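You operate a simulated robot arm through the tools that you are given. There is no shell and no other tool. Be economical: measure what you need, move in short steps, check, and stop when the job is done.

You run a simulated two-armed robot. Do the job below in one go: nothing can be reset, and whatever is moved stays where it is left.

## Task
On the clear stretch of the work table, fold the rag in half.

It is judged by the outcome, as a careful person would: the job done as asked, and still so three seconds after it is handed in. It fails if anything else is knocked over, pushed out of place, dropped, spilled or broken. Flat cloth is picked up by pressing the open fingertips on it (5 to 10 N) and closing them slowly along it; thin cloth reads only 2 to 8 mm in the jaws.

## Robot
Two 7-joint arms with two-finger parallel grippers on one trunk, on a base that drives. Base frame: it is fixed to the floor where the robot stands at the start and does not move with it; the origin is under the middle of the robot, x ahead of it, y to its left, z up. Units: cm, degrees, N and s.
The left shoulder is at the start at [5, 16.5, 108], the right one opposite. With the tool pointing down near the work surface each hand reaches from about 20 to 68 cm from the robot's upright axis, wherever it stands, measured 20 degrees to its own side. Places, roughly: clear stretch of the work table [70, 10, 80]. Payload 3.91 kg a hand.
Tool frame (each hand has its own): the origin (TCP) lies between the finger pads and is the grasp point; the fingertips stand 3 cm ahead of it; z points along the fingers, y is the line along which they close. The gripper opens to 11 cm. The fingers are 2 cm wide and 1 cm thick; the gripper's body (4.8 by 11.2 cm) begins 5.5 cm behind the TCP.
Orientation is that of the tool frame in the base frame, as a unit quaternion [x, y, z, w]. With the fingers straight down and closing along the base's y, the tool's x points along the base's -x, its y along +y and its z along -z.

## Interface
- The arms move only by the tool play_rows. It takes "left_commands", "right_commands" or both (then of equal length, played together; a hand with none holds still); each is a list of rows, each a list of 7 numbers: the turn, a rotation vector about the base's x, y, z in rad, then the shift along the base's x, y, z in cm, then the gripper command, from -1 (fully open) to 1 (shut), values between in proportion. In form: [[rx, ry, rz, x, y, z, grip], ...]. A call has 1 to 20 rows; each row is the pose to reach, as a shift and turn from the pose commanded when the call began. Rows are played at 5 a second. More than 5 cm and 8.6 degrees between two rows, or a gripper value outside its range, and nothing of the call is played. A pose out of reach is approached as far as the arm can. The call stops where the force on the tool passes 40 N (or 10 N more than at its start, if that is more) or the arm is blocked; 0.2 s more then pass. The fingers move at their own pace (about 4.5 cm/s each) and stop on an object; they squeeze with about 21 N. The grip force told is the motor's: it shows also when the fingers shut on nothing. Time passes only in rows, and 0.2 s behind the last, so rows that repeat a pose let the fingers close. The reply holds the time, the measured pose of the TCP, the force on the tool along the base axes, the opening and the grip force, in the units named above and with some noise, with the torque about the TCP (base axes, N m) and any sound that the robot's microphone picked up.
- Cameras (640 x 400 px; columns grow to the right, rows downward): "scene" is now at [11.58, 0.33, 125.7]; the picture's right is [0.05, -1.00, 0.00], its down [-0.53, -0.02, -0.85] and it looks along [0.85, 0.04, -0.53] (base axes); focal length 255 px, centre (320, 200). "left" rides on the left gripper at [7.3, -1.7, -10.3] in its tool frame; the picture's right is [0.23, 0.97, 0.00], its down [-0.76, 0.18, -0.62] and it looks along [-0.61, 0.14, 0.78] (tool axes); focal length 222 px, centre (320, 200). "right" rides on the right gripper at [7.2, 1.7, -10.3] in its tool frame; the picture's right is [-0.23, 0.97, 0.00], its down [-0.76, -0.18, -0.62] and it looks along [-0.61, -0.14, 0.78] (tool axes); focal length 222 px, centre (320, 200). There is no depth. A picture from a camera that has moved, and an enlarged one, comes with that camera's place and axes in the base frame and with its lens.
- get_image(camera): a new picture of that camera. It takes no simulated time.
- raise_lower(by): slides the trunk up (or, below 0, down) by that many cm; the arms and the scene camera ride with it, the base frame stays. It gives what a move gives, with no picture.
- drive_base(legs): drives the robot by 1 to 6 legs, each [ahead, left, turn to the left] in cm, cm and degrees, along the robot's own axes; the way and the turn of a leg run together, so that a leg with both is an arc; at most 150 cm and 180 degrees a leg. The arms and the cameras ride along, it lands a little off, and it stops where it bumps. It gives what a move gives.
- pan_tilt(pan, tilt): turns the head with the scene camera to pan (to the left, within 80 degrees either way) and tilt (down, from -29 to 69), counted from straight ahead of the robot. It gives what a move gives.
- zoom(camera, box): a new picture of the part [left, top, right, bottom] of that camera's present view, enlarged. It takes no simulated time.
- close_job(): hands the job in; it is judged then, once.

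Work in short steps. Places have to be worked out from the pictures, the camera data and where the tool is seen: move nearer, look again, correct. Check each grasp and each placing, and mend what went wrong. You have 120 turns and 88 pictures in all, those below and enlarged ones among them. Open the grippers and draw the arms clear of the work before you hand the job in, unless the task says otherwise; then end with one line.

The tools are called after "Call:" by a JSON object that holds its "method" and its "body". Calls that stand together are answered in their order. play_rows: Moves the arms, as the interface text tells. Its arguments: {"type":"object","properties":{"left_commands":{"type":"array","items":{"type":"array","items":{"type":"number"}}},"right_commands":{"type":"array","items":{"type":"array","items":{"type":"number"}}}},"required":[]} The other tools are called the same way: raise_lower (by) slides the trunk up or down; drive_base (legs) drives the base; pan_tilt (pan, tilt) turns the head that bears the scene camera; get_image (camera) takes a picture; zoom (camera, box) takes an enlarged picture of a part of a camera's view; close_job () hands the job in.

At the start:

```text
time: 0.0
left_tool_pos: [53.3, 20.88, 103.4]
left_orientation: [-0.001, 1.0, 0.0, 0.0]
left_force: [0.3, -0.7, -0.4]
left_moment: [0.01, -0.03, 0.0]
left_opening: 11.0
left_grasp_force: 0.0
right_tool_pos: [38.93, -14.65, 105.38]
right_orientation: [0.001, 1.0, 0.001, 0.0]
right_force: [-0.5, -0.1, -0.3]
right_moment: [-0.02, -0.01, -0.02]
right_opening: 10.99
right_grasp_force: 0.0
trunk travel left (down, up): [-30.0, 20.3]
robot x, y, heading: [-0.17, 0.49, -0.1]
head pan, tilt: [2.7, 32.0]
```

scene: 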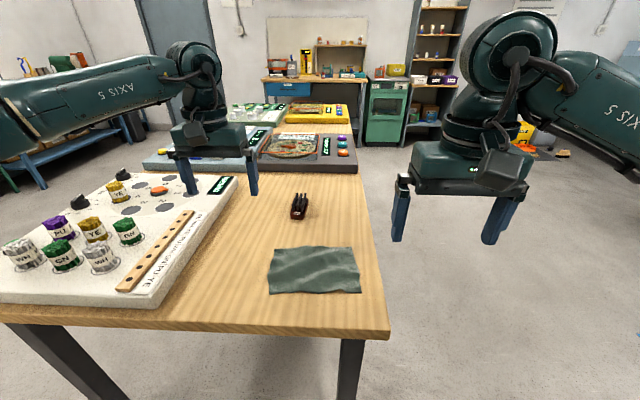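
right: 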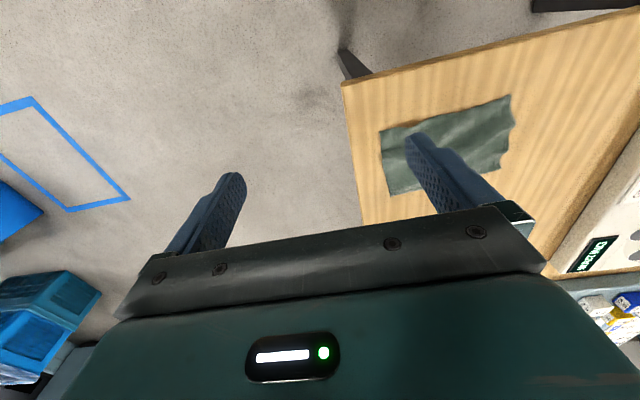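
left: 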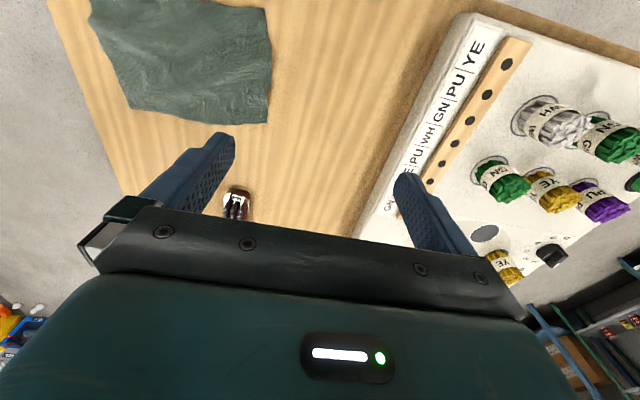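

The rag lies at about x 47–62, y −7 to 14, with its long side along y. I'll zoom in to get its corners more accurately.

Call:
{"method": "zoom", "body": {"camera": "scene", "box": [220, 180, 420, 340]}}

```text
2.50 times, centred on (320, 260) of scene
camera zoom: at [11.58, 0.33, 125.7], right [0.05, -1.0, 0.0], down [-0.53, -0.02, -0.85], along [0.85, 0.04, -0.53], focal length 637 px, centre (320, 50)
```

zoom: 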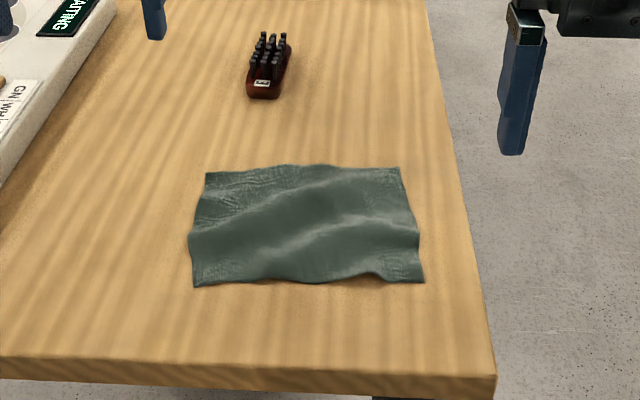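

Taking the table at z≈80, the rag's near corners are about (46.3, 12.9) and (47.7, −6.8), and its far corners about (60.3, 14.5) and (62, −5.7). I'll bring both hands above the near corners with the fingers about 3 cm open.

Call:
{"method": "play_rows", "body": {"left_commands": [[0, 0, 0, -1, -1.7, -1.9, 0.45], [0, 0, 0, -2, -3.4, -3.8, 0.45], [0, 0, 0, -3, -5.1, -5.7, 0.45], [0, 0, 0, -4, -6.9, -7.6, 0.45], [0, 0, 0, -5, -8.6, -9.5, 0.45], [0, 0, 0, -5.8, -10.4, -11.4, 0.45], [0, 0, 0, -5.8, -10.4, -11.4, 0.45]], "right_commands": [[0, 0, 0, 1.6, 1.7, -2.2, 0.45], [0, 0, 0, 3.3, 3.4, -4.4, 0.45], [0, 0, 0, 5, 5.1, -6.6, 0.45], [0, 0, 0, 6.6, 6.8, -8.8, 0.45], [0, 0, 0, 8.3, 8.5, -11, 0.45], [0, 0, 0, 9.9, 10.2, -13.4, 0.45], [0, 0, 0, 9.9, 10.2, -13.4, 0.45]]}}

Call:
{"method": "pan_tilt", "body": {"pan": 2.7, "tilt": 45}}

Call:
{"method": "get_image", "body": {"camera": "scene"}}

Call:
{"method": "get_image", "body": {"camera": "left"}}

Call:
{"method": "get_image", "body": {"camera": "right"}}

```text
time: 1.6
left_tool_pos: [47.4, 10.34, 91.73]
left_orientation: [-0.001, 1.0, -0.001, 0.0]
left_force: [0.5, 0.4, 0.8]
left_moment: [0.01, 0.0, -0.03]
left_opening: 3.03
left_grasp_force: 0.0
right_tool_pos: [48.85, -4.56, 92.01]
right_orientation: [0.001, 1.0, 0.0, 0.0]
right_force: [-1.6, -0.3, 0.3]
right_moment: [-0.04, 0.0, 0.01]
right_opening: 3.03
right_grasp_force: 0.0
trunk travel left (down, up): [-30.0, 20.3]
robot x, y, heading: [0.11, 0.09, -0.1]
head pan, tilt: [2.7, 32.0]
```

```text
time: 2.4
left_tool_pos: [47.4, 10.48, 91.75]
left_orientation: [-0.001, 1.0, 0.0, 0.0]
left_force: [-0.4, -0.5, -0.3]
left_moment: [-0.04, 0.0, 0.0]
left_opening: 3.03
left_grasp_force: 0.2
right_tool_pos: [48.92, -4.39, 91.98]
right_orientation: [0.001, 1.0, -0.001, 0.0]
right_force: [-0.1, 0.9, -0.2]
right_moment: [-0.01, 0.05, -0.01]
right_opening: 3.04
right_grasp_force: 0.1
trunk travel left (down, up): [-30.0, 20.3]
robot x, y, heading: [0.14, 0.05, -0.0]
head pan, tilt: [2.7, 45.0]
```

```text
83 pictures are left
camera scene: at [10.76, 0.29, 123.77], right [0.05, -1.0, 0.0], down [-0.71, -0.03, -0.71], along [0.71, 0.03, -0.71], focal length 255 px, centre (320, 200)
```

scene: 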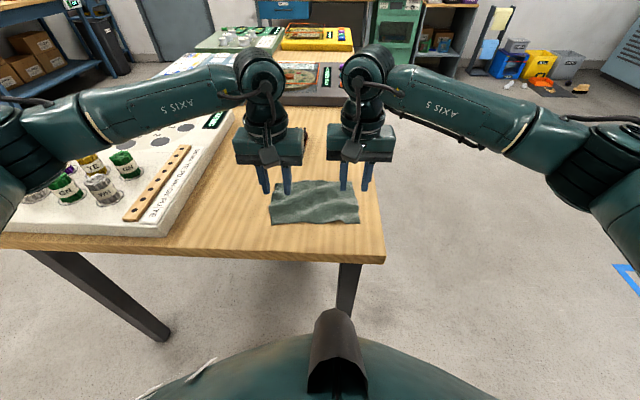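

```text
82 pictures are left
camera left: at [40.25, 8.63, 102.12], right [-0.23, 0.97, 0.0], down [0.76, 0.18, 0.62], along [0.61, 0.14, -0.78], focal length 222 px, centre (320, 200)
```

left: 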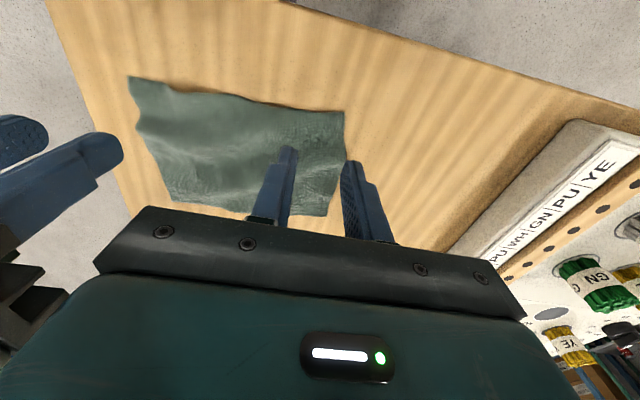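

```text
81 pictures are left
camera right: at [41.65, -2.83, 102.26], right [0.23, 0.97, 0.0], down [0.76, -0.18, 0.62], along [0.61, -0.14, -0.78], focal length 222 px, centre (320, 200)
```

right: 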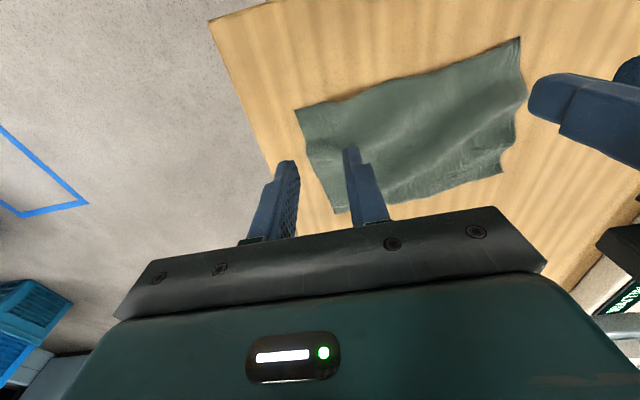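

The hand cameras put the near corners at (46.4, 12.3) and (47.65, −6.5), which agrees with the first estimate. I'll shift both hands slightly inward and come down to just above the cloth.

Call:
{"method": "play_rows", "body": {"left_commands": [[0, 0, 0, 0.1, -0.6, -2, 0.45], [0, 0, 0, 0.2, -0.6, -4, 0.45], [0, 0, 0, 0.2, -0.6, -6, 0.45], [0, 0, 0, 0.2, -0.6, -7.5, 0.45], [0, 0, 0, 0.2, -0.6, -7.5, 0.45]], "right_commands": [[0, 0, 0, 0, 0.5, -2, 0.45], [0, 0, 0, 0, 0.5, -4, 0.45], [0, 0, 0, 0, 0.5, -6, 0.45], [0, 0, 0, 0, 0.5, -7.7, 0.45], [0, 0, 0, 0, 0.5, -7.7, 0.45]]}}

Call:
{"method": "get_image", "body": {"camera": "left"}}

Call:
{"method": "get_image", "body": {"camera": "right"}}

```text
time: 3.5
left_tool_pos: [47.52, 9.99, 84.35]
left_orientation: [0.0, 1.0, 0.0, 0.0]
left_force: [0.2, 0.3, 0.3]
left_moment: [-0.02, 0.0, -0.01]
left_opening: 3.05
left_grasp_force: 0.1
right_tool_pos: [48.83, -3.91, 84.27]
right_orientation: [0.001, 1.0, 0.0, 0.0]
right_force: [0.5, 0.0, 0.5]
right_moment: [0.0, -0.01, -0.03]
right_opening: 3.02
right_grasp_force: 0.0
trunk travel left (down, up): [-30.0, 20.3]
robot x, y, heading: [0.24, -0.26, -0.3]
head pan, tilt: [2.7, 45.0]
```

```text
80 pictures are left
camera left: at [40.33, 8.09, 94.76], right [-0.23, 0.97, 0.0], down [0.76, 0.18, 0.62], along [0.61, 0.14, -0.78], focal length 222 px, centre (320, 200)
```

left: 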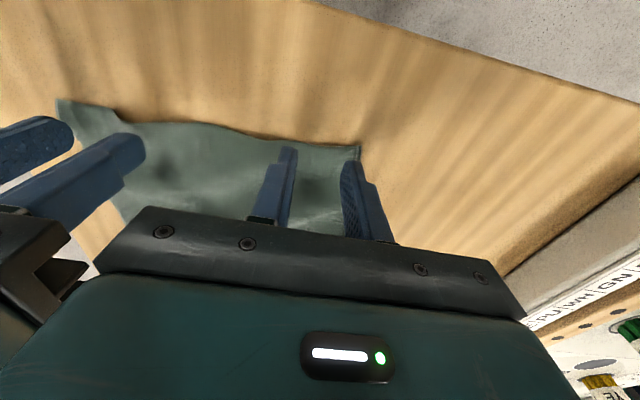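

```text
79 pictures are left
camera right: at [41.63, -2.21, 94.56], right [0.23, 0.97, 0.0], down [0.76, -0.18, 0.62], along [0.61, -0.14, -0.78], focal length 222 px, centre (320, 200)
```

right: 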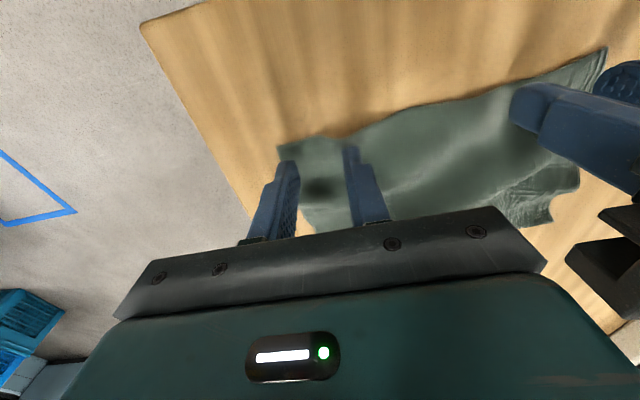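

Both hands sit over the corners at about z 84.3. I'll move the left hand 0.4 cm inward and press down in small steps, watching the force.

Call:
{"method": "play_rows", "body": {"left_commands": [[0, 0, 0, 0, -0.4, -0.3, 0.45], [0, 0, 0, 0, -0.4, -0.6, 0.45], [0, 0, 0, 0, -0.4, -0.9, 0.45], [0, 0, 0, 0, -0.4, -0.9, 0.45]], "right_commands": [[0, 0, 0, 0, 0.1, -0.3, 0.45], [0, 0, 0, 0, 0.1, -0.6, 0.45], [0, 0, 0, 0, 0.1, -0.9, 0.45], [0, 0, 0, 0, 0.1, -0.9, 0.45]]}}

```text
time: 4.5
left_tool_pos: [47.57, 9.34, 83.54]
left_orientation: [-0.001, 1.0, -0.001, -0.001]
left_force: [1.0, -0.4, 0.6]
left_moment: [-0.01, 0.01, 0.02]
left_opening: 3.01
left_grasp_force: 0.1
right_tool_pos: [48.9, -3.79, 83.4]
right_orientation: [0.001, 1.0, 0.0, -0.001]
right_force: [0.2, 0.7, 0.0]
right_moment: [0.0, 0.02, -0.01]
right_opening: 3.04
right_grasp_force: 0.0
trunk travel left (down, up): [-30.0, 20.3]
robot x, y, heading: [-0.13, -0.22, 0.1]
head pan, tilt: [2.7, 45.0]
```

There's no contact yet, so I'll go down another 0.6 cm.

Call:
{"method": "play_rows", "body": {"left_commands": [[0, 0, 0, 0, 0, -0.2, 0.45], [0, 0, 0, 0, 0, -0.4, 0.45], [0, 0, 0, 0, 0, -0.5, 0.45], [0, 0, 0, 0, 0, -0.5, 0.45]], "right_commands": [[0, 0, 0, 0, 0, -0.2, 0.45], [0, 0, 0, 0, 0, -0.4, 0.45], [0, 0, 0, 0, 0, -0.5, 0.45], [0, 0, 0, 0, 0, -0.5, 0.45]]}}

```text
time: 5.5
left_tool_pos: [47.59, 9.51, 83.21]
left_orientation: [0.0, 1.0, -0.001, 0.002]
left_force: [-0.1, -1.0, 6.1]
left_moment: [-0.01, -0.03, 0.0]
left_opening: 3.03
left_grasp_force: 0.1
right_tool_pos: [48.9, -3.78, 83.15]
right_orientation: [0.001, 1.0, 0.001, 0.002]
right_force: [3.2, 0.5, 20.3]
right_moment: [-0.14, -0.01, -0.03]
right_opening: 3.02
right_grasp_force: 0.1
trunk travel left (down, up): [-30.0, 20.3]
robot x, y, heading: [0.33, -0.07, 0.2]
head pan, tilt: [2.7, 45.0]
```

The left hand presses with 6 N, which is good, but the right is at 20 N, so I'll ease it up a little. Then I'll close both slowly.

Call:
{"method": "play_rows", "body": {"left_commands": [[0, 0, 0, 0, 0, 0, 0.45], [0, 0, 0, 0, 0, -0.02, 0.45], [0, 0, 0, 0, 0, -0.02, 0.45]], "right_commands": [[0, 0, 0, 0, 0, 0.12, 0.45], [0, 0, 0, 0, 0, 0.12, 0.45], [0, 0, 0, 0, 0, 0.12, 0.45]]}}

```text
time: 6.3
left_tool_pos: [47.57, 9.39, 83.34]
left_orientation: [-0.001, 1.0, -0.001, 0.003]
left_force: [1.1, -2.2, 13.5]
left_moment: [0.01, -0.06, 0.0]
left_opening: 3.02
left_grasp_force: 0.1
right_tool_pos: [48.78, -3.97, 83.22]
right_orientation: [0.001, 1.0, 0.0, 0.001]
right_force: [3.6, 1.4, 18.5]
right_moment: [-0.02, -0.05, 0.07]
right_opening: 3.02
right_grasp_force: 0.1
trunk travel left (down, up): [-30.0, 20.3]
robot x, y, heading: [-0.02, -0.13, 0.1]
head pan, tilt: [2.7, 45.0]
```

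Still a bit firm at 13.5 N left and 18.5 N right, so I'll ease both up.

Call:
{"method": "play_rows", "body": {"left_commands": [[0, 0, 0, 0, 0, 0.08, 0.45], [0, 0, 0, 0, 0, 0.08, 0.45]], "right_commands": [[0, 0, 0, 0, 0, 0.14, 0.45], [0, 0, 0, 0, 0, 0.14, 0.45]]}}

```text
time: 7.0
left_tool_pos: [47.61, 9.43, 83.07]
left_orientation: [-0.001, 1.0, 0.0, 0.001]
left_force: [1.7, -1.4, 9.8]
left_moment: [-0.03, -0.06, -0.01]
left_opening: 3.0
left_grasp_force: 0.1
right_tool_pos: [48.77, -3.93, 83.1]
right_orientation: [0.001, 1.0, 0.0, 0.0]
right_force: [1.1, 3.0, 11.5]
right_moment: [0.02, -0.03, 0.01]
right_opening: 2.99
right_grasp_force: 0.1
trunk travel left (down, up): [-30.0, 20.3]
robot x, y, heading: [0.16, -0.09, -0.3]
head pan, tilt: [2.7, 45.0]
```

Both are now pressing with about 10 N. I'll close slowly along the cloth.

Call:
{"method": "play_rows", "body": {"left_commands": [[0, 0, 0, 0, 0, 0, 0.5], [0, 0, 0, 0, 0, 0, 0.54], [0, 0, 0, 0, 0, 0, 0.58], [0, 0, 0, 0, 0, 0, 0.62], [0, 0, 0, 0, 0, 0, 0.66], [0, 0, 0, 0, 0, 0, 0.7], [0, 0, 0, 0, 0, 0, 0.74], [0, 0, 0, 0, 0, 0, 0.78], [0, 0, 0, 0, 0, 0, 0.82], [0, 0, 0, 0, 0, 0, 0.86], [0, 0, 0, 0, 0, 0, 0.9], [0, 0, 0, 0, 0, 0, 0.94], [0, 0, 0, 0, 0, 0, 0.98], [0, 0, 0, 0, 0, 0, 1], [0, 0, 0, 0, 0, 0, 1], [0, 0, 0, 0, 0, 0, 1]], "right_commands": [[0, 0, 0, 0, 0, 0.02, 0.5], [0, 0, 0, 0, 0, 0.02, 0.54], [0, 0, 0, 0, 0, 0.02, 0.58], [0, 0, 0, 0, 0, 0.02, 0.62], [0, 0, 0, 0, 0, 0.02, 0.66], [0, 0, 0, 0, 0, 0.02, 0.7], [0, 0, 0, 0, 0, 0.02, 0.74], [0, 0, 0, 0, 0, 0.02, 0.78], [0, 0, 0, 0, 0, 0.02, 0.82], [0, 0, 0, 0, 0, 0.02, 0.86], [0, 0, 0, 0, 0, 0.02, 0.9], [0, 0, 0, 0, 0, 0.02, 0.94], [0, 0, 0, 0, 0, 0.02, 0.98], [0, 0, 0, 0, 0, 0.02, 1], [0, 0, 0, 0, 0, 0.02, 1], [0, 0, 0, 0, 0, 0.02, 1]]}}

Call:
{"method": "get_image", "body": {"camera": "left"}}

Call:
{"method": "get_image", "body": {"camera": "right"}}

```text
time: 10.3
left_tool_pos: [47.57, 9.55, 82.98]
left_orientation: [-0.001, 1.0, 0.0, 0.001]
left_force: [0.5, -1.0, 10.2]
left_moment: [-0.02, 0.01, 0.0]
left_opening: 0.23
left_grasp_force: 21.0
right_tool_pos: [48.82, -3.8, 83.2]
right_orientation: [0.001, 1.0, 0.0, 0.0]
right_force: [0.3, -0.2, 0.7]
right_moment: [0.01, 0.0, 0.01]
right_opening: 0.0
right_grasp_force: 21.4
trunk travel left (down, up): [-30.0, 20.3]
robot x, y, heading: [-0.19, 0.06, -0.1]
head pan, tilt: [2.7, 45.0]
```

```text
78 pictures are left
camera left: at [40.41, 7.6, 93.52], right [-0.23, 0.97, 0.0], down [0.76, 0.18, 0.62], along [0.61, 0.14, -0.78], focal length 222 px, centre (320, 200)
```

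left: 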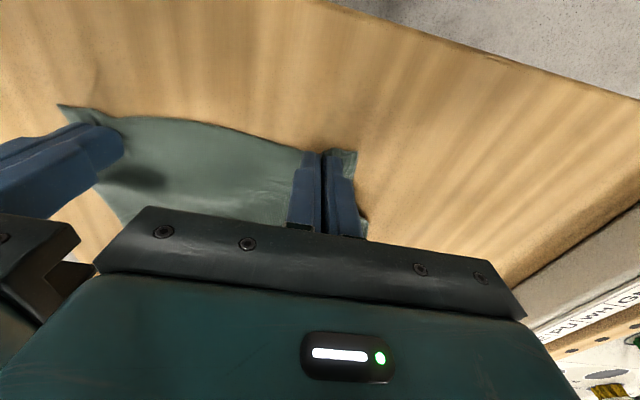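

```text
77 pictures are left
camera right: at [41.54, -2.23, 93.5], right [0.23, 0.97, 0.0], down [0.76, -0.18, 0.62], along [0.61, -0.14, -0.78], focal length 222 px, centre (320, 200)
```

right: 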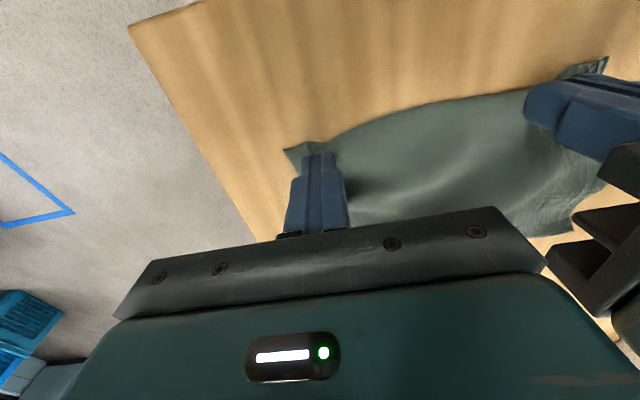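

The left hand holds the cloth at 2.3 mm, but the right closed on nothing because its press faded. I'll reopen the right hand and press again.

Call:
{"method": "play_rows", "body": {"right_commands": [[0, 0, 0, 0, 0, 0.4, 1], [0, 0, 0, 0, 0, 0.4, 0.45], [0, 0, 0, 0, 0, 0.4, 0.45], [0, 0, 0, 0, 0, 0.2, 0.45], [0, 0, 0, 0, 0, 0, 0.45], [0, 0, 0, 0, 0, -0.05, 0.45], [0, 0, 0, 0, 0, -0.05, 0.45]]}}

Call:
{"method": "get_image", "body": {"camera": "right"}}

```text
time: 11.9
left_tool_pos: [47.61, 9.4, 83.26]
left_orientation: [0.0, 1.0, 0.001, 0.001]
left_force: [0.4, -0.3, 8.5]
left_moment: [-0.02, -0.02, 0.04]
left_opening: 0.21
left_grasp_force: 21.6
right_tool_pos: [48.83, -3.95, 83.12]
right_orientation: [0.001, 1.0, 0.0, 0.0]
right_force: [-0.7, -0.9, 5.6]
right_moment: [-0.05, 0.07, -0.02]
right_opening: 3.05
right_grasp_force: 0.1
trunk travel left (down, up): [-30.0, 20.3]
robot x, y, heading: [0.04, 0.38, -0.1]
head pan, tilt: [2.7, 45.0]
```

```text
76 pictures are left
camera right: at [41.53, -2.24, 93.45], right [0.23, 0.97, 0.0], down [0.76, -0.18, 0.62], along [0.61, -0.14, -0.78], focal length 222 px, centre (320, 200)
```

right: 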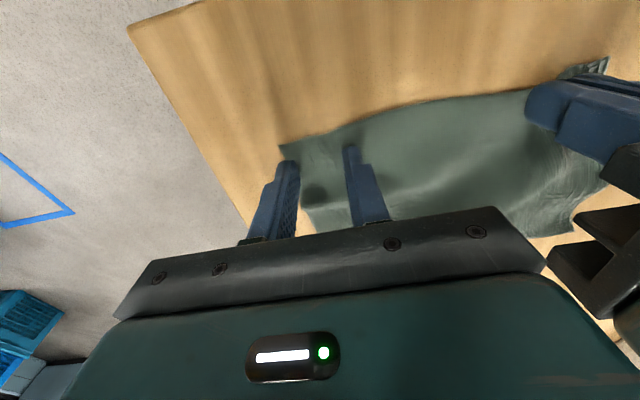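

The right outer finger sits right at the cloth's edge. I'll lift, shift 0.5 cm inward, press to about 8 N and close slowly.

Call:
{"method": "play_rows", "body": {"right_commands": [[0, 0, 0, 0, 0, 0.4, 0.45], [0, 0, 0, 0, 0.5, 0.4, 0.45], [0, 0, 0, 0, 0.5, 0.2, 0.45], [0, 0, 0, 0, 0.5, -0.05, 0.45], [0, 0, 0, 0, 0.5, -0.05, 0.45], [0, 0, 0, 0, 0.5, -0.05, 0.5], [0, 0, 0, 0, 0.5, -0.06, 0.55], [0, 0, 0, 0, 0.5, -0.06, 0.6], [0, 0, 0, 0, 0.5, -0.06, 0.65], [0, 0, 0, 0, 0.5, -0.07, 0.7], [0, 0, 0, 0, 0.5, -0.07, 0.75], [0, 0, 0, 0, 0.5, -0.07, 0.8], [0, 0, 0, 0, 0.5, -0.08, 0.85], [0, 0, 0, 0, 0.5, -0.08, 0.9], [0, 0, 0, 0, 0.5, -0.08, 0.95], [0, 0, 0, 0, 0.5, -0.08, 1], [0, 0, 0, 0, 0.5, -0.08, 1], [0, 0, 0, 0, 0.5, -0.08, 1]]}}

Call:
{"method": "get_image", "body": {"camera": "right"}}

```text
time: 15.8
left_tool_pos: [47.58, 9.37, 83.27]
left_orientation: [0.0, 1.0, -0.001, 0.002]
left_force: [1.5, -20.0, 1.7]
left_moment: [-0.58, -0.05, -0.01]
left_opening: 0.26
left_grasp_force: 20.7
right_tool_pos: [48.71, -3.09, 83.15]
right_orientation: [0.0, 1.0, 0.005, 0.003]
right_force: [-2.7, 22.7, 16.3]
right_moment: [0.75, 0.1, -0.03]
right_opening: 0.24
right_grasp_force: 21.0
trunk travel left (down, up): [-30.0, 20.3]
robot x, y, heading: [-0.25, 0.05, 0.2]
head pan, tilt: [2.7, 45.0]
```

```text
75 pictures are left
camera right: at [41.46, -1.47, 93.45], right [0.23, 0.97, 0.01], down [0.76, -0.18, 0.62], along [0.61, -0.13, -0.78], focal length 222 px, centre (320, 200)
```

right: 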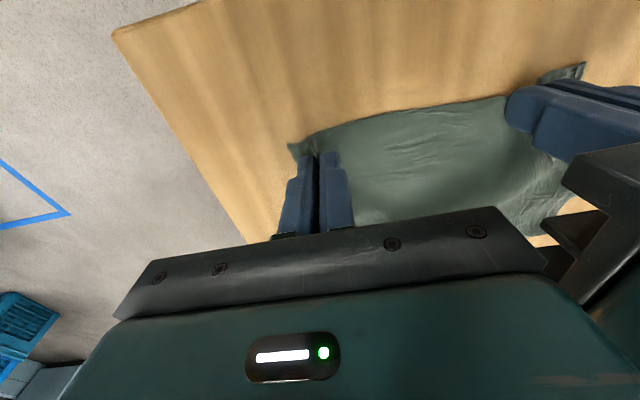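

Both hands now hold the cloth, at 2.6 and 2.4 mm, with some tension between them. I'll ease that slightly and carry the near edge in an arc over to the far side, tilting the fingers back so the edge turns over.

Call:
{"method": "play_rows", "body": {"left_commands": [[0, 0, 0, 0, -0.15, 0.8, 1], [0, 0, 0, 0.5, -0.1, 2.2, 1], [0, 0, 0, 1.2, 0, 3.4, 1], [0, 0.1, 0, 2.8, 0.15, 4.59, 1], [0, 0.2, 0, 4.6, 0.35, 5.24, 1], [0, 0.3, 0, 6.39, 0.5, 5.37, 1], [0, 0.4, 0, 8.17, 0.7, 5.16, 1], [0, 0.5, 0, 9.94, 0.85, 4.53, 1], [0, 0.6, 0, 11.69, 1.05, 3.48, 1], [0, 0.6, 0, 12.89, 1.15, 2.38, 1], [0, 0.6, 0, 13.49, 1.2, 1.28, 1], [0, 0.6, 0, 13.49, 1.2, 1.28, 1]], "right_commands": [[0, 0, 0, 0, 0.2, 0.8, 1], [0, 0, 0, 0.5, 0.25, 2.2, 1], [0, 0, 0, 1.2, 0.35, 3.4, 1], [0, 0.1, 0, 2.8, 0.5, 4.59, 1], [0, 0.2, 0, 4.6, 0.7, 5.24, 1], [0, 0.3, 0, 6.39, 0.85, 5.37, 1], [0, 0.4, 0, 8.17, 1.05, 5.16, 1], [0, 0.5, 0, 9.94, 1.2, 4.53, 1], [0, 0.6, 0, 11.69, 1.4, 3.48, 1], [0, 0.6, 0, 12.89, 1.5, 2.38, 1], [0, 0.6, 0, 13.49, 1.55, 1.28, 1], [0, 0.6, 0, 13.49, 1.55, 1.28, 1]]}}

Call:
{"method": "get_image", "body": {"camera": "scene"}}

Call:
{"method": "get_image", "body": {"camera": "left"}}

Call:
{"method": "get_image", "body": {"camera": "right"}}

```text
time: 18.4
left_tool_pos: [54.18, 12.06, 86.04]
left_orientation: [-0.001, 0.955, -0.001, -0.296]
left_force: [-0.3, -0.4, 0.1]
left_moment: [0.0, -0.01, -0.03]
left_opening: 0.0
left_grasp_force: 20.8
left hand out of reach, approached as far as the arm can: row 8, 9, 10, 11, 12
right_tool_pos: [51.57, -2.13, 87.35]
right_orientation: [0.0, 0.955, 0.001, -0.296]
right_force: [0.2, 0.2, -0.7]
right_moment: [0.0, 0.0, 0.01]
right_opening: 0.23
right_grasp_force: 21.2
right hand out of reach, approached as far as the arm can: row 7, 8, 9, 10, 11, 12
trunk travel left (down, up): [-30.0, 20.3]
robot x, y, heading: [-0.17, 0.26, 0.0]
head pan, tilt: [2.7, 45.0]
```

```text
74 pictures are left
camera scene: at [10.78, 0.33, 123.76], right [0.05, -1.0, 0.0], down [-0.71, -0.03, -0.71], along [0.71, 0.03, -0.71], focal length 255 px, centre (320, 200)
```

scene: 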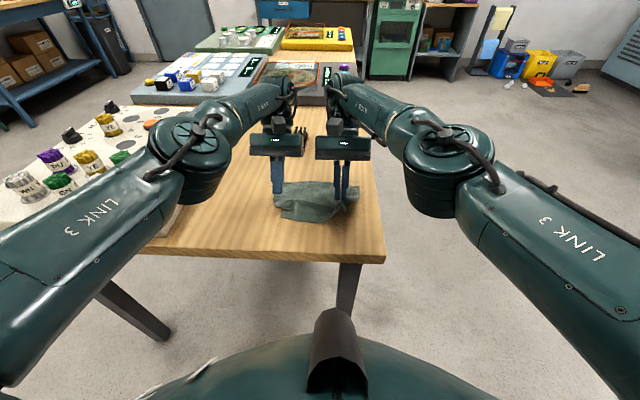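

```text
73 pictures are left
camera left: at [54.05, 10.14, 98.67], right [-0.19, 0.97, 0.13], down [0.98, 0.18, 0.08], along [0.06, 0.14, -0.99], focal length 222 px, centre (320, 200)
```

left: 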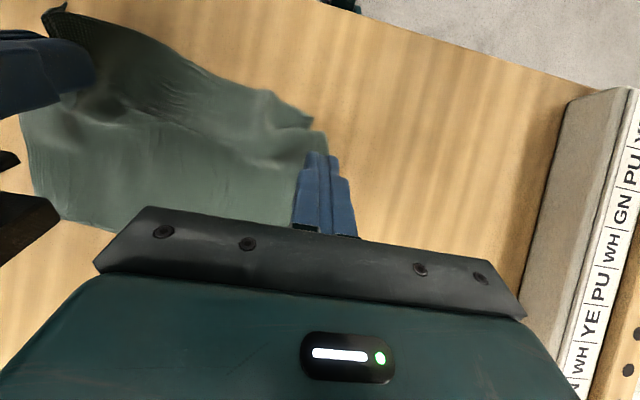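

```text
72 pictures are left
camera right: at [51.4, -0.42, 99.88], right [0.19, 0.97, -0.13], down [0.98, -0.18, 0.08], along [0.06, -0.14, -0.99], focal length 222 px, centre (320, 200)
```

right: 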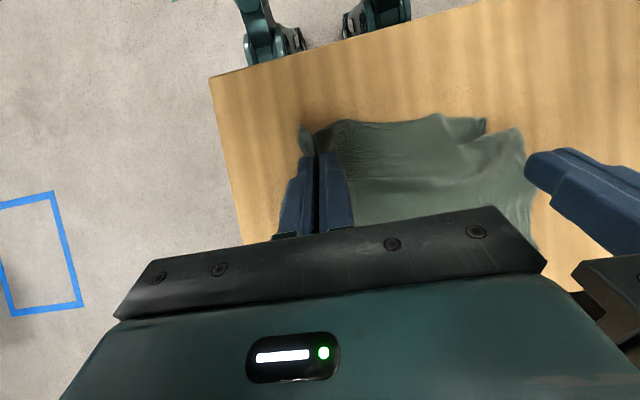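

The left pinch slipped, and the tilted pose is out of reach. I'll untilt both hands with the left moving up, and first check where the commanded pose stands.

Call:
{"method": "play_rows", "body": {"left_commands": [[0, -0.12, 0, 0, 0, 0.5, 1]], "right_commands": [[0, -0.12, 0, 0, 0, 0, 1]]}}

```text
time: 18.8
left_tool_pos: [54.06, 12.05, 86.64]
left_orientation: [-0.001, 0.971, 0.0, -0.237]
left_force: [-0.8, -0.1, -0.2]
left_moment: [0.01, 0.0, 0.0]
left_opening: 0.02
left_grasp_force: 21.4
right_tool_pos: [51.44, -2.21, 87.33]
right_orientation: [0.001, 0.972, -0.001, -0.237]
right_force: [0.3, 0.0, -0.1]
right_moment: [-0.02, -0.02, 0.03]
right_opening: 0.24
right_grasp_force: 20.8
trunk travel left (down, up): [-30.0, 20.3]
robot x, y, heading: [-0.32, 0.03, 0.0]
head pan, tilt: [2.7, 45.0]
```

The commanded pose follows the measured one. Next I'll lay the right-held corner back near its start, untilted, and raise the left hand for a look.

Call:
{"method": "play_rows", "body": {"left_commands": [[0, -0.12, 0, -1, 0, 1.5, 1], [0, -0.24, 0, -2, 0, 3, 1], [0, -0.36, 0, -3, 0, 4.5, 1], [0, -0.48, 0, -4, 0, 6, 1], [0, -0.48, 0, -5, 0, 7, 0.2], [0, -0.48, 0, -5, 0, 7, 0.2]], "right_commands": [[0, -0.12, 0, -0.8, -0.3, -0.5, 1], [0, -0.24, 0, -1.4, -0.6, -1, 1], [0, -0.36, 0, -2, -0.8, -1.6, 1], [0, -0.48, 0, -2.4, -1, -2.3, 1], [0, -0.48, 0, -2.6, -1, -3, 1], [0, -0.48, 0, -2.6, -1, -3.3, 1]]}}

Call:
{"method": "get_image", "body": {"camera": "left"}}

Call:
{"method": "zoom", "body": {"camera": "scene", "box": [220, 120, 420, 270]}}

```text
time: 20.1
left_tool_pos: [49.08, 12.16, 93.59]
left_orientation: [-0.001, 1.0, -0.001, 0.001]
left_force: [0.9, -0.6, -0.5]
left_moment: [0.0, 0.0, 0.0]
left_opening: 4.42
left_grasp_force: 0.2
right_tool_pos: [48.59, -3.31, 83.79]
right_orientation: [0.001, 1.0, 0.0, 0.001]
right_force: [0.1, 0.2, 0.7]
right_moment: [0.0, -0.04, 0.02]
right_opening: 0.21
right_grasp_force: 21.5
trunk travel left (down, up): [-30.0, 20.3]
robot x, y, heading: [0.04, 0.22, -0.0]
head pan, tilt: [2.7, 45.0]
```

```text
71 pictures are left
camera left: at [41.96, 10.3, 103.98], right [-0.23, 0.97, 0.0], down [0.76, 0.18, 0.62], along [0.61, 0.14, -0.78], focal length 222 px, centre (320, 200)
```

left: 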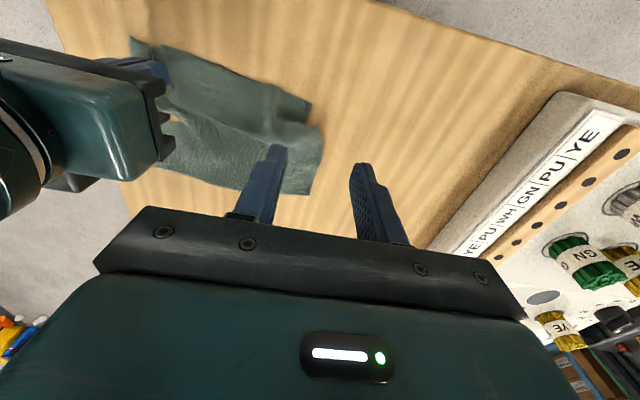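

```text
2.67 times, centred on (320, 195) of scene
camera zoom: at [10.75, 0.29, 123.77], right [0.05, -1.0, 0.0], down [-0.71, -0.03, -0.71], along [0.71, 0.03, -0.71], focal length 679 px, centre (320, 213)
```

zoom: 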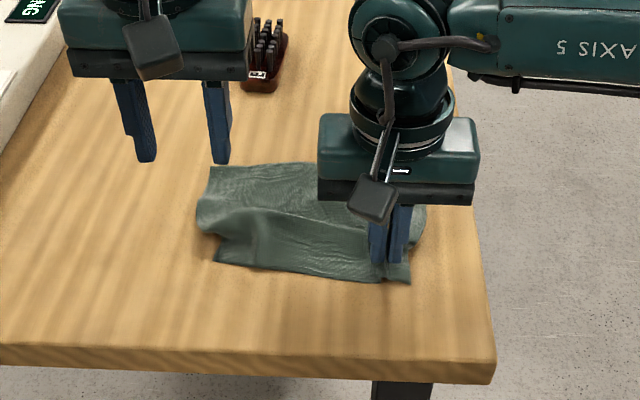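

The left near corner is now at about (48.2, 10.8), too close to the right hand to pinch side by side. I'll turn the left hand 90° so it closes along x, then position it above the corner.

Call:
{"method": "play_rows", "body": {"left_commands": [[0, 0, -0.14, 0.2, -0.3, 0, 0.45], [0, 0, -0.28, 0.4, -0.6, 0, 0.45], [0, 0, -0.42, 0.6, -0.9, 0, 0.45], [0, 0, -0.56, 0.8, -1.2, -1, 0.45], [0, 0, -0.7, 1, -1.5, -2, 0.45], [0, 0, -0.84, 1.2, -1.8, -3, 0.45], [0, 0, -0.98, 1.4, -2.1, -4, 0.45], [0, 0, -1.12, 1.6, -2.4, -5, 0.45], [0, 0, -1.26, 1.8, -2.7, -6, 0.45], [0, 0, -1.4, 1.8, -2.8, -7, 0.45], [0, 0, -1.5, 1.8, -2.9, -8, 0.45], [0, 0, -1.5, 1.8, -2.9, -8, 0.45]]}}

Call:
{"method": "get_image", "body": {"camera": "left"}}

Call:
{"method": "zoom", "body": {"camera": "scene", "box": [220, 120, 420, 270]}}

```text
time: 22.8
left_tool_pos: [41.26, 6.23, 89.57]
left_orientation: [0.594, 0.802, 0.008, 0.067]
left_force: [-0.8, -0.7, 0.9]
left_moment: [0.06, -0.07, 0.0]
left_opening: 3.03
left_grasp_force: 0.0
left hand out of reach, approached as far as the arm can: row 7, 8, 9, 10, 11, 12
right_tool_pos: [48.61, -3.42, 83.96]
right_orientation: [0.001, 1.0, 0.001, 0.001]
right_force: [0.3, -0.6, 0.3]
right_moment: [0.02, -0.03, 0.0]
right_opening: 0.22
right_grasp_force: 20.9
trunk travel left (down, up): [-30.0, 20.3]
robot x, y, heading: [0.11, 0.22, 0.3]
head pan, tilt: [2.7, 45.0]
```

```text
69 pictures are left
camera left: at [36.54, 13.05, 99.03], right [0.86, 0.5, 0.07], down [0.31, -0.63, 0.71], along [0.4, -0.59, -0.7], focal length 222 px, centre (320, 200)
```

left: 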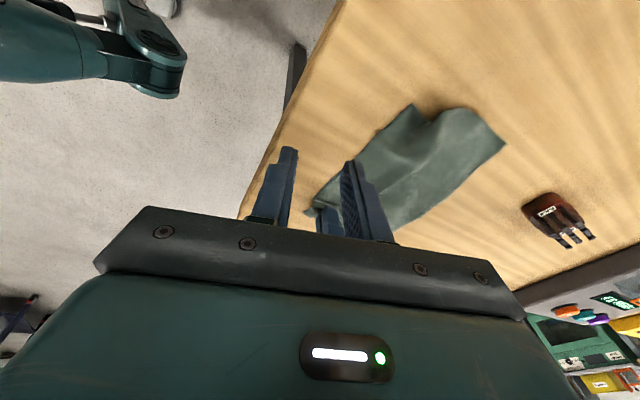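

```text
2.67 times, centred on (320, 195) of scene
camera zoom: at [10.59, 0.04, 123.79], right [0.05, -1.0, 0.0], down [-0.7, -0.03, -0.71], along [0.71, 0.03, -0.71], focal length 679 px, centre (320, 213)
```

zoom: 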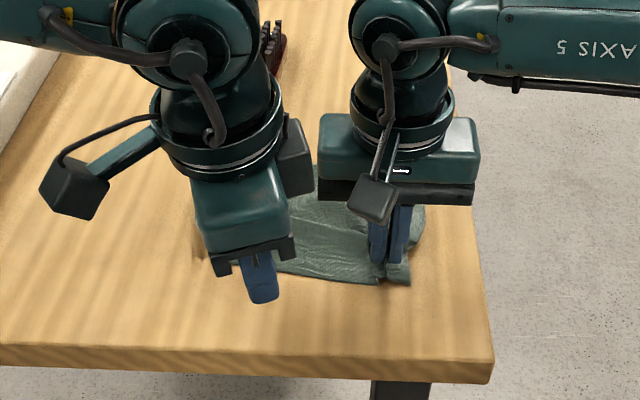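

The turned pose isn't reachable for the left arm, so I'll use one hand at a time. First I'll unwind the left hand and move it clear.

Call:
{"method": "play_rows", "body": {"left_commands": [[0, 0, 0.13, 0, 0.5, 1, 0.45], [0, 0, 0.26, 0.3, 2, 2, 0.45], [0, 0, 0.39, 0.6, 3.5, 3, 0.45], [0, 0, 0.52, 1, 5, 4, 0.45], [0, 0, 0.65, 1.5, 6.5, 5, 0.45], [0, 0, 0.78, 2, 8, 6, 0.45], [0, 0, 0.91, 2.5, 9, 7, 0.45], [0, 0, 1.04, 3, 10, 8, 0.45], [0, 0, 1.17, 3.5, 11, 9, 0.45], [0, 0, 1.27, 4, 12, 10, 0.45], [0, 0, 1.27, 4, 12, 10, 0.45]]}}

```text
time: 25.1
left_tool_pos: [45.43, 18.67, 99.93]
left_orientation: [0.001, 0.998, 0.045, 0.051]
left_force: [0.5, 0.1, 0.0]
left_moment: [-0.03, 0.01, 0.01]
left_opening: 3.01
left_grasp_force: 0.1
right_tool_pos: [48.74, -3.34, 83.94]
right_orientation: [0.001, 1.0, 0.0, 0.0]
right_force: [0.5, 0.2, 1.1]
right_moment: [-0.03, 0.0, 0.01]
right_opening: 0.23
right_grasp_force: 20.8
trunk travel left (down, up): [-30.0, 20.3]
robot x, y, heading: [0.12, 0.17, -0.4]
head pan, tilt: [2.7, 45.0]
```

The left hand is clear. Now I'll carry the right corner over to the far-right side with the fingers kept straight down.

Call:
{"method": "play_rows", "body": {"left_commands": [[-0.09, 0.1, 0, 0, 0, 0, 0.45], [-0.09, 0.1, 0, 0, 0, 0, 0.45], [-0.09, 0.1, 0, 0, 0, 0, 0.45], [-0.09, 0.1, 0, 0, 0, 0, 0.45], [-0.09, 0.1, 0, 0, 0, 0, 0.45], [-0.09, 0.1, 0, 0, 0, 0, 0.45], [-0.09, 0.1, 0, 0, 0, 0, 0.45], [-0.09, 0.1, 0, 0, 0, 0, 0.45], [-0.09, 0.1, 0, 0, 0, 0, 0.45], [-0.09, 0.1, 0, 0, 0, 0, 0.45], [-0.09, 0.1, 0, 0, 0, 0, 0.45], [-0.09, 0.1, 0, 0, 0, 0, 0.45]], "right_commands": [[0, 0, 0, 0.1, 0, 1.2, 1], [0, 0, 0, 0.5, 0, 2.4, 1], [0, 0, 0, 1.2, 0, 3.6, 1], [0, 0, 0, 2.5, 0.1, 4.4, 1], [0, 0, 0, 4, 0.2, 5, 1], [0, 0, 0, 5.5, 0.3, 5.2, 1], [0, 0, 0, 7, 0.4, 5.1, 1], [0, 0, 0, 8.5, 0.5, 4.6, 1], [0, 0, 0, 10, 0.6, 3.6, 1], [0, 0, 0, 11.2, 0.6, 2.4, 1], [0, 0, 0, 12, 0.6, 1.2, 1], [0, 0, 0, 12, 0.6, 0.6, 1]]}}

Call:
{"method": "zoom", "body": {"camera": "scene", "box": [220, 120, 420, 270]}}

Call:
{"method": "get_image", "body": {"camera": "right"}}

```text
time: 27.8
left_tool_pos: [45.36, 18.6, 99.92]
left_orientation: [0.001, 1.0, 0.0, 0.001]
left_force: [0.4, 0.1, 0.3]
left_moment: [0.02, 0.03, 0.0]
left_opening: 3.04
left_grasp_force: 0.0
right_tool_pos: [60.72, -2.84, 84.58]
right_orientation: [0.0, 1.0, 0.0, 0.0]
right_force: [0.1, -0.2, -0.1]
right_moment: [0.01, -0.01, 0.03]
right_opening: 0.21
right_grasp_force: 21.2
trunk travel left (down, up): [-30.0, 20.3]
robot x, y, heading: [0.17, -0.22, -0.0]
head pan, tilt: [2.7, 45.0]
```

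```text
2.67 times, centred on (320, 195) of scene
camera zoom: at [10.75, 0.29, 123.76], right [0.05, -1.0, 0.0], down [-0.71, -0.03, -0.71], along [0.71, 0.03, -0.71], focal length 679 px, centre (320, 213)
```

zoom: 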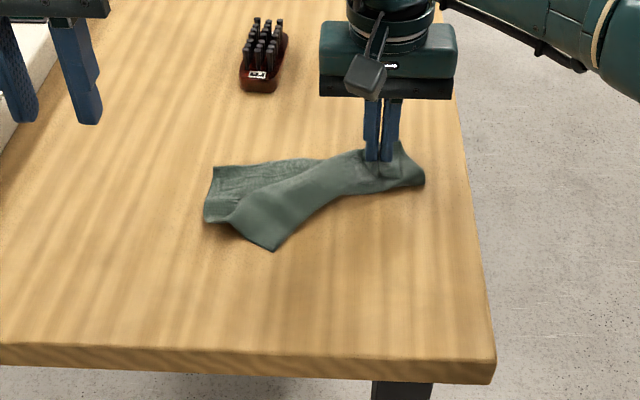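

```text
66 pictures are left
camera right: at [53.38, -1.15, 94.8], right [0.23, 0.97, 0.0], down [0.76, -0.18, 0.62], along [0.61, -0.14, -0.78], focal length 222 px, centre (320, 200)
```

right: 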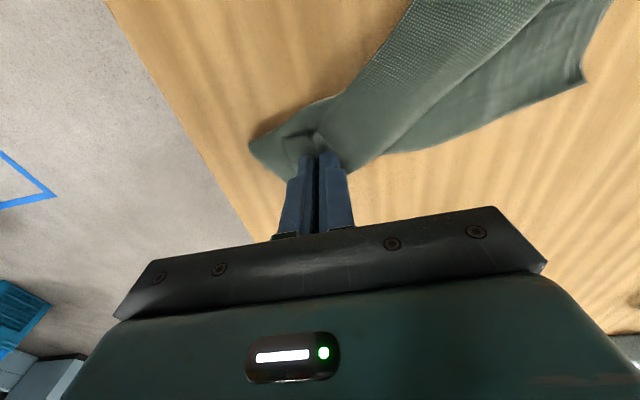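

The right corner is now at the far right, and I'll keep holding it there. The band at the left needs a closer look to see how the cloth lies before the left hand grasps it.

Call:
{"method": "zoom", "body": {"camera": "scene", "box": [270, 160, 360, 215]}}

Call:
{"method": "zoom", "body": {"camera": "left", "box": [0, 0, 320, 200]}}

Call:
{"method": "zoom", "body": {"camera": "right", "box": [240, 0, 640, 200]}}

```text
7.11 times, centred on (315, 188) of scene
camera zoom: at [10.75, 0.29, 123.76], right [0.05, -1.0, 0.0], down [-0.71, -0.03, -0.71], along [0.71, 0.03, -0.71], focal length 1811 px, centre (356, 289)
```

zoom: 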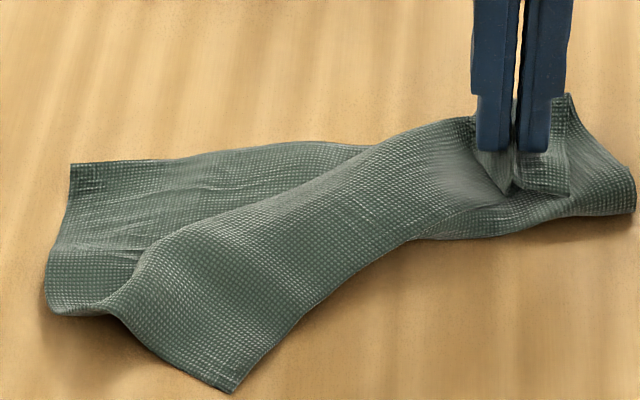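

```text
2.00 times, centred on (160, 100) of left
camera zoom: at [38.18, 16.84, 110.28], right [-0.22, 0.97, 0.0], down [0.76, 0.18, 0.62], along [0.61, 0.14, -0.78], focal length 444 px, centre (640, 400)
```

zoom: 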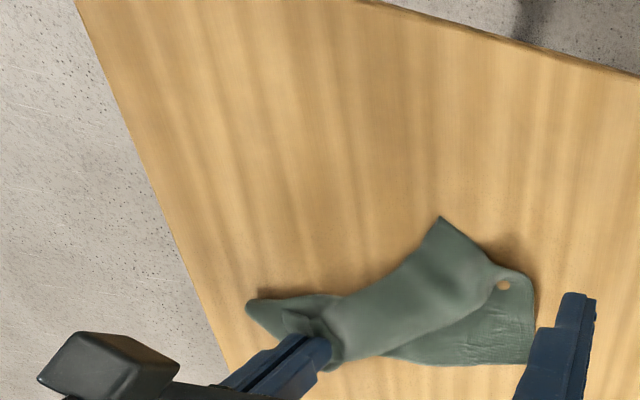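

```text
1.60 times, centred on (440, 100) of right
camera zoom: at [53.38, -1.15, 94.8], right [0.23, 0.97, 0.0], down [0.76, -0.18, 0.62], along [0.61, -0.14, -0.78], focal length 355 px, centre (128, 360)
```

zoom: 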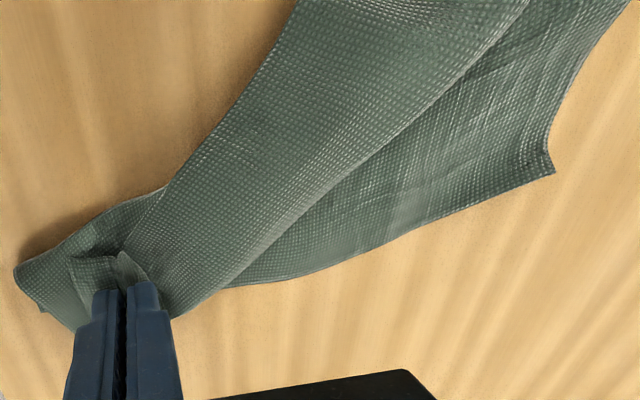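

The near-left corner is the tip at about (49.4, 5.7), lying free. The right hand's camera would be too close to the left hand there, so I'll set the right corner down, release it and withdraw the right hand.

Call:
{"method": "play_rows", "body": {"right_commands": [[0, 0, 0, 0.4, 0, -0.4, 1], [0, 0, 0, 0.8, 0, -0.8, 1], [0, 0, 0, 1, 0, -1.1, 1], [0, 0, 0, 1, 0, -1.1, 0.9], [0, 0, 0, 1, 0, -1.1, 0.8], [0, 0, 0, 1, 0, -1.0, 0.7], [0, 0, 0, 1, 0, -0.8, 0.65], [0, 0, 0, 1, 0, 0.2, 0.65], [0, 0, 0, 1, 0, 2.2, 0.65], [0, 0, 0, 1, 0, 6, 0.65], [0, 0, 0, -1, -3, 9, 0.65], [0, 0, 0, -4, -6, 11, 0.65], [0, 0, 0, -7, -9, 13, 0.65], [0, 0, 0, -10, -12, 14, 0.65], [0, 0, 0, -12, -15, 15, 0.65]]}}

Call:
{"method": "zoom", "body": {"camera": "scene", "box": [270, 145, 366, 205]}}

```text
time: 30.9
left_tool_pos: [45.33, 18.63, 100.12]
left_orientation: [0.002, 1.0, 0.0, 0.001]
left_force: [0.3, -0.8, -0.7]
left_moment: [0.0, 0.0, 0.0]
left_opening: 3.05
left_grasp_force: 0.0
right_tool_pos: [48.64, -17.91, 99.4]
right_orientation: [0.001, 1.0, 0.001, 0.0]
right_force: [0.8, 0.1, 1.2]
right_moment: [0.03, -0.04, -0.02]
right_opening: 1.92
right_grasp_force: 0.0
trunk travel left (down, up): [-30.0, 20.3]
robot x, y, heading: [0.5, -0.33, 0.2]
head pan, tilt: [2.7, 45.0]
```

```text
6.67 times, centred on (318, 175) of scene
camera zoom: at [10.73, 0.26, 123.77], right [0.05, -1.0, 0.0], down [-0.71, -0.03, -0.71], along [0.71, 0.03, -0.71], focal length 1698 px, centre (333, 367)
```

zoom: 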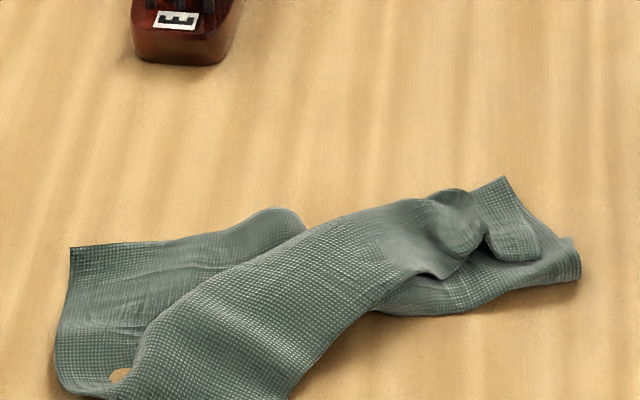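

The right corner stayed over. Next I'll bring the left hand above the loose near-left tip and locate it.

Call:
{"method": "play_rows", "body": {"left_commands": [[0, 0, 0, 1.5, -3, -2, 0.55], [0, 0, 0, 3, -6, -4, 0.55], [0, 0, 0, 4.5, -8.5, -6, 0.55], [0, 0, 0, 6.2, -11.5, -8, 0.55], [0, 0, 0, 6.4, -12, -9, 0.55], [0, 0, 0, 6.4, -12, -9, 0.55]]}}

Call:
{"method": "get_image", "body": {"camera": "left"}}

Call:
{"method": "zoom", "body": {"camera": "scene", "box": [260, 140, 372, 210]}}

```text
time: 32.4
left_tool_pos: [51.81, 6.6, 90.83]
left_orientation: [0.001, 1.0, -0.001, 0.001]
left_force: [0.3, 0.0, -0.4]
left_moment: [-0.03, 0.03, -0.02]
left_opening: 2.49
left_grasp_force: 0.1
right_tool_pos: [48.73, -17.9, 99.29]
right_orientation: [0.001, 1.0, -0.001, 0.0]
right_force: [0.0, -0.1, 0.3]
right_moment: [0.01, 0.0, 0.01]
right_opening: 1.95
right_grasp_force: 0.1
trunk travel left (down, up): [-30.0, 20.3]
robot x, y, heading: [-0.07, 0.34, -0.0]
head pan, tilt: [2.7, 45.0]
```

```text
61 pictures are left
camera left: at [44.62, 4.79, 101.17], right [-0.22, 0.97, 0.0], down [0.76, 0.18, 0.62], along [0.61, 0.14, -0.78], focal length 222 px, centre (320, 200)
```

left: 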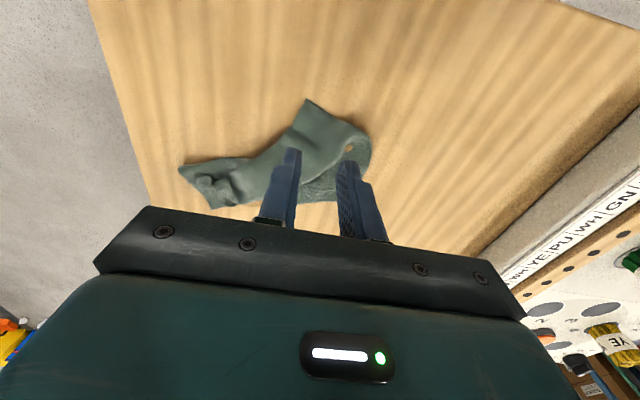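

```text
5.71 times, centred on (316, 175) of scene
camera zoom: at [10.75, 0.29, 123.76], right [0.05, -1.0, 0.0], down [-0.71, -0.03, -0.71], along [0.71, 0.03, -0.71], focal length 1455 px, centre (343, 343)
```

zoom: 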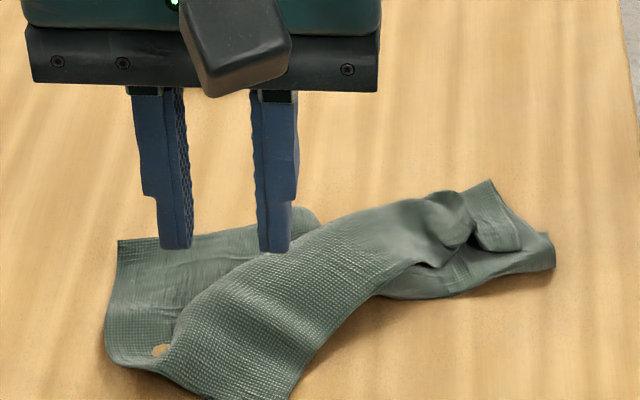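

The tip is at about (50, 5), with the cloth spreading from it toward +x and +y, so the hand is nearly right. I'll descend onto it.

Call:
{"method": "play_rows", "body": {"left_commands": [[0, 0, 0, -0.3, -0.3, -2, 0.55], [0, 0, 0, -0.3, -0.3, -4, 0.55], [0, 0, 0, -0.3, -0.3, -5.5, 0.55], [0, 0, 0, -0.3, -0.3, -6.5, 0.55], [0, 0, 0, -0.3, -0.3, -7.1, 0.55], [0, 0, 0, -0.3, -0.3, -7.4, 0.55], [0, 0, 0, -0.3, -0.3, -7.55, 0.55], [0, 0, 0, -0.3, -0.3, -7.55, 0.55]]}}

Call:
{"method": "get_image", "body": {"camera": "left"}}

```text
time: 34.1
left_tool_pos: [51.38, 6.36, 83.45]
left_orientation: [0.002, 1.0, 0.0, 0.001]
left_force: [0.6, -0.4, -0.5]
left_moment: [0.02, 0.0, 0.03]
left_opening: 2.48
left_grasp_force: 0.1
right_tool_pos: [48.74, -17.67, 99.21]
right_orientation: [0.001, 1.0, 0.0, 0.0]
right_force: [-1.2, -0.4, 0.9]
right_moment: [0.0, 0.01, 0.01]
right_opening: 1.92
right_grasp_force: 0.0
trunk travel left (down, up): [-30.0, 20.3]
robot x, y, heading: [-0.39, -0.02, 0.1]
head pan, tilt: [2.7, 45.0]
```

```text
59 pictures are left
camera left: at [44.25, 4.56, 93.76], right [-0.22, 0.97, 0.0], down [0.76, 0.18, 0.62], along [0.61, 0.14, -0.78], focal length 222 px, centre (320, 200)
```

left: 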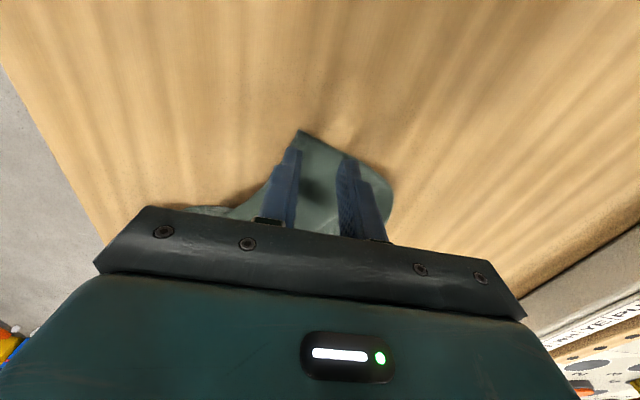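

The placement is good, with the inner finger at the cloth's edge. I'll shift 0.4 cm in +y and press down.

Call:
{"method": "play_rows", "body": {"left_commands": [[0, 0, 0, 0.2, 0.4, 0, 0.55], [0, 0, 0, 0.2, 0.4, -0.2, 0.55], [0, 0, 0, 0.2, 0.4, -0.35, 0.55], [0, 0, 0, 0.2, 0.4, -0.4, 0.55], [0, 0, 0, 0.2, 0.4, -0.4, 0.55]]}}

```text
time: 35.4
left_tool_pos: [51.59, 6.71, 83.19]
left_orientation: [0.0, 1.0, -0.001, 0.002]
left_force: [-2.2, 2.5, 13.1]
left_moment: [0.11, 0.04, -0.01]
left_opening: 2.49
left_grasp_force: 0.0
right_tool_pos: [48.59, -17.72, 99.4]
right_orientation: [0.0, 1.0, -0.001, 0.0]
right_force: [-0.6, 0.0, 0.9]
right_moment: [0.01, 0.0, 0.01]
right_opening: 1.94
right_grasp_force: 0.1
trunk travel left (down, up): [-30.0, 20.3]
robot x, y, heading: [-0.1, 0.1, -0.1]
head pan, tilt: [2.7, 45.0]
```

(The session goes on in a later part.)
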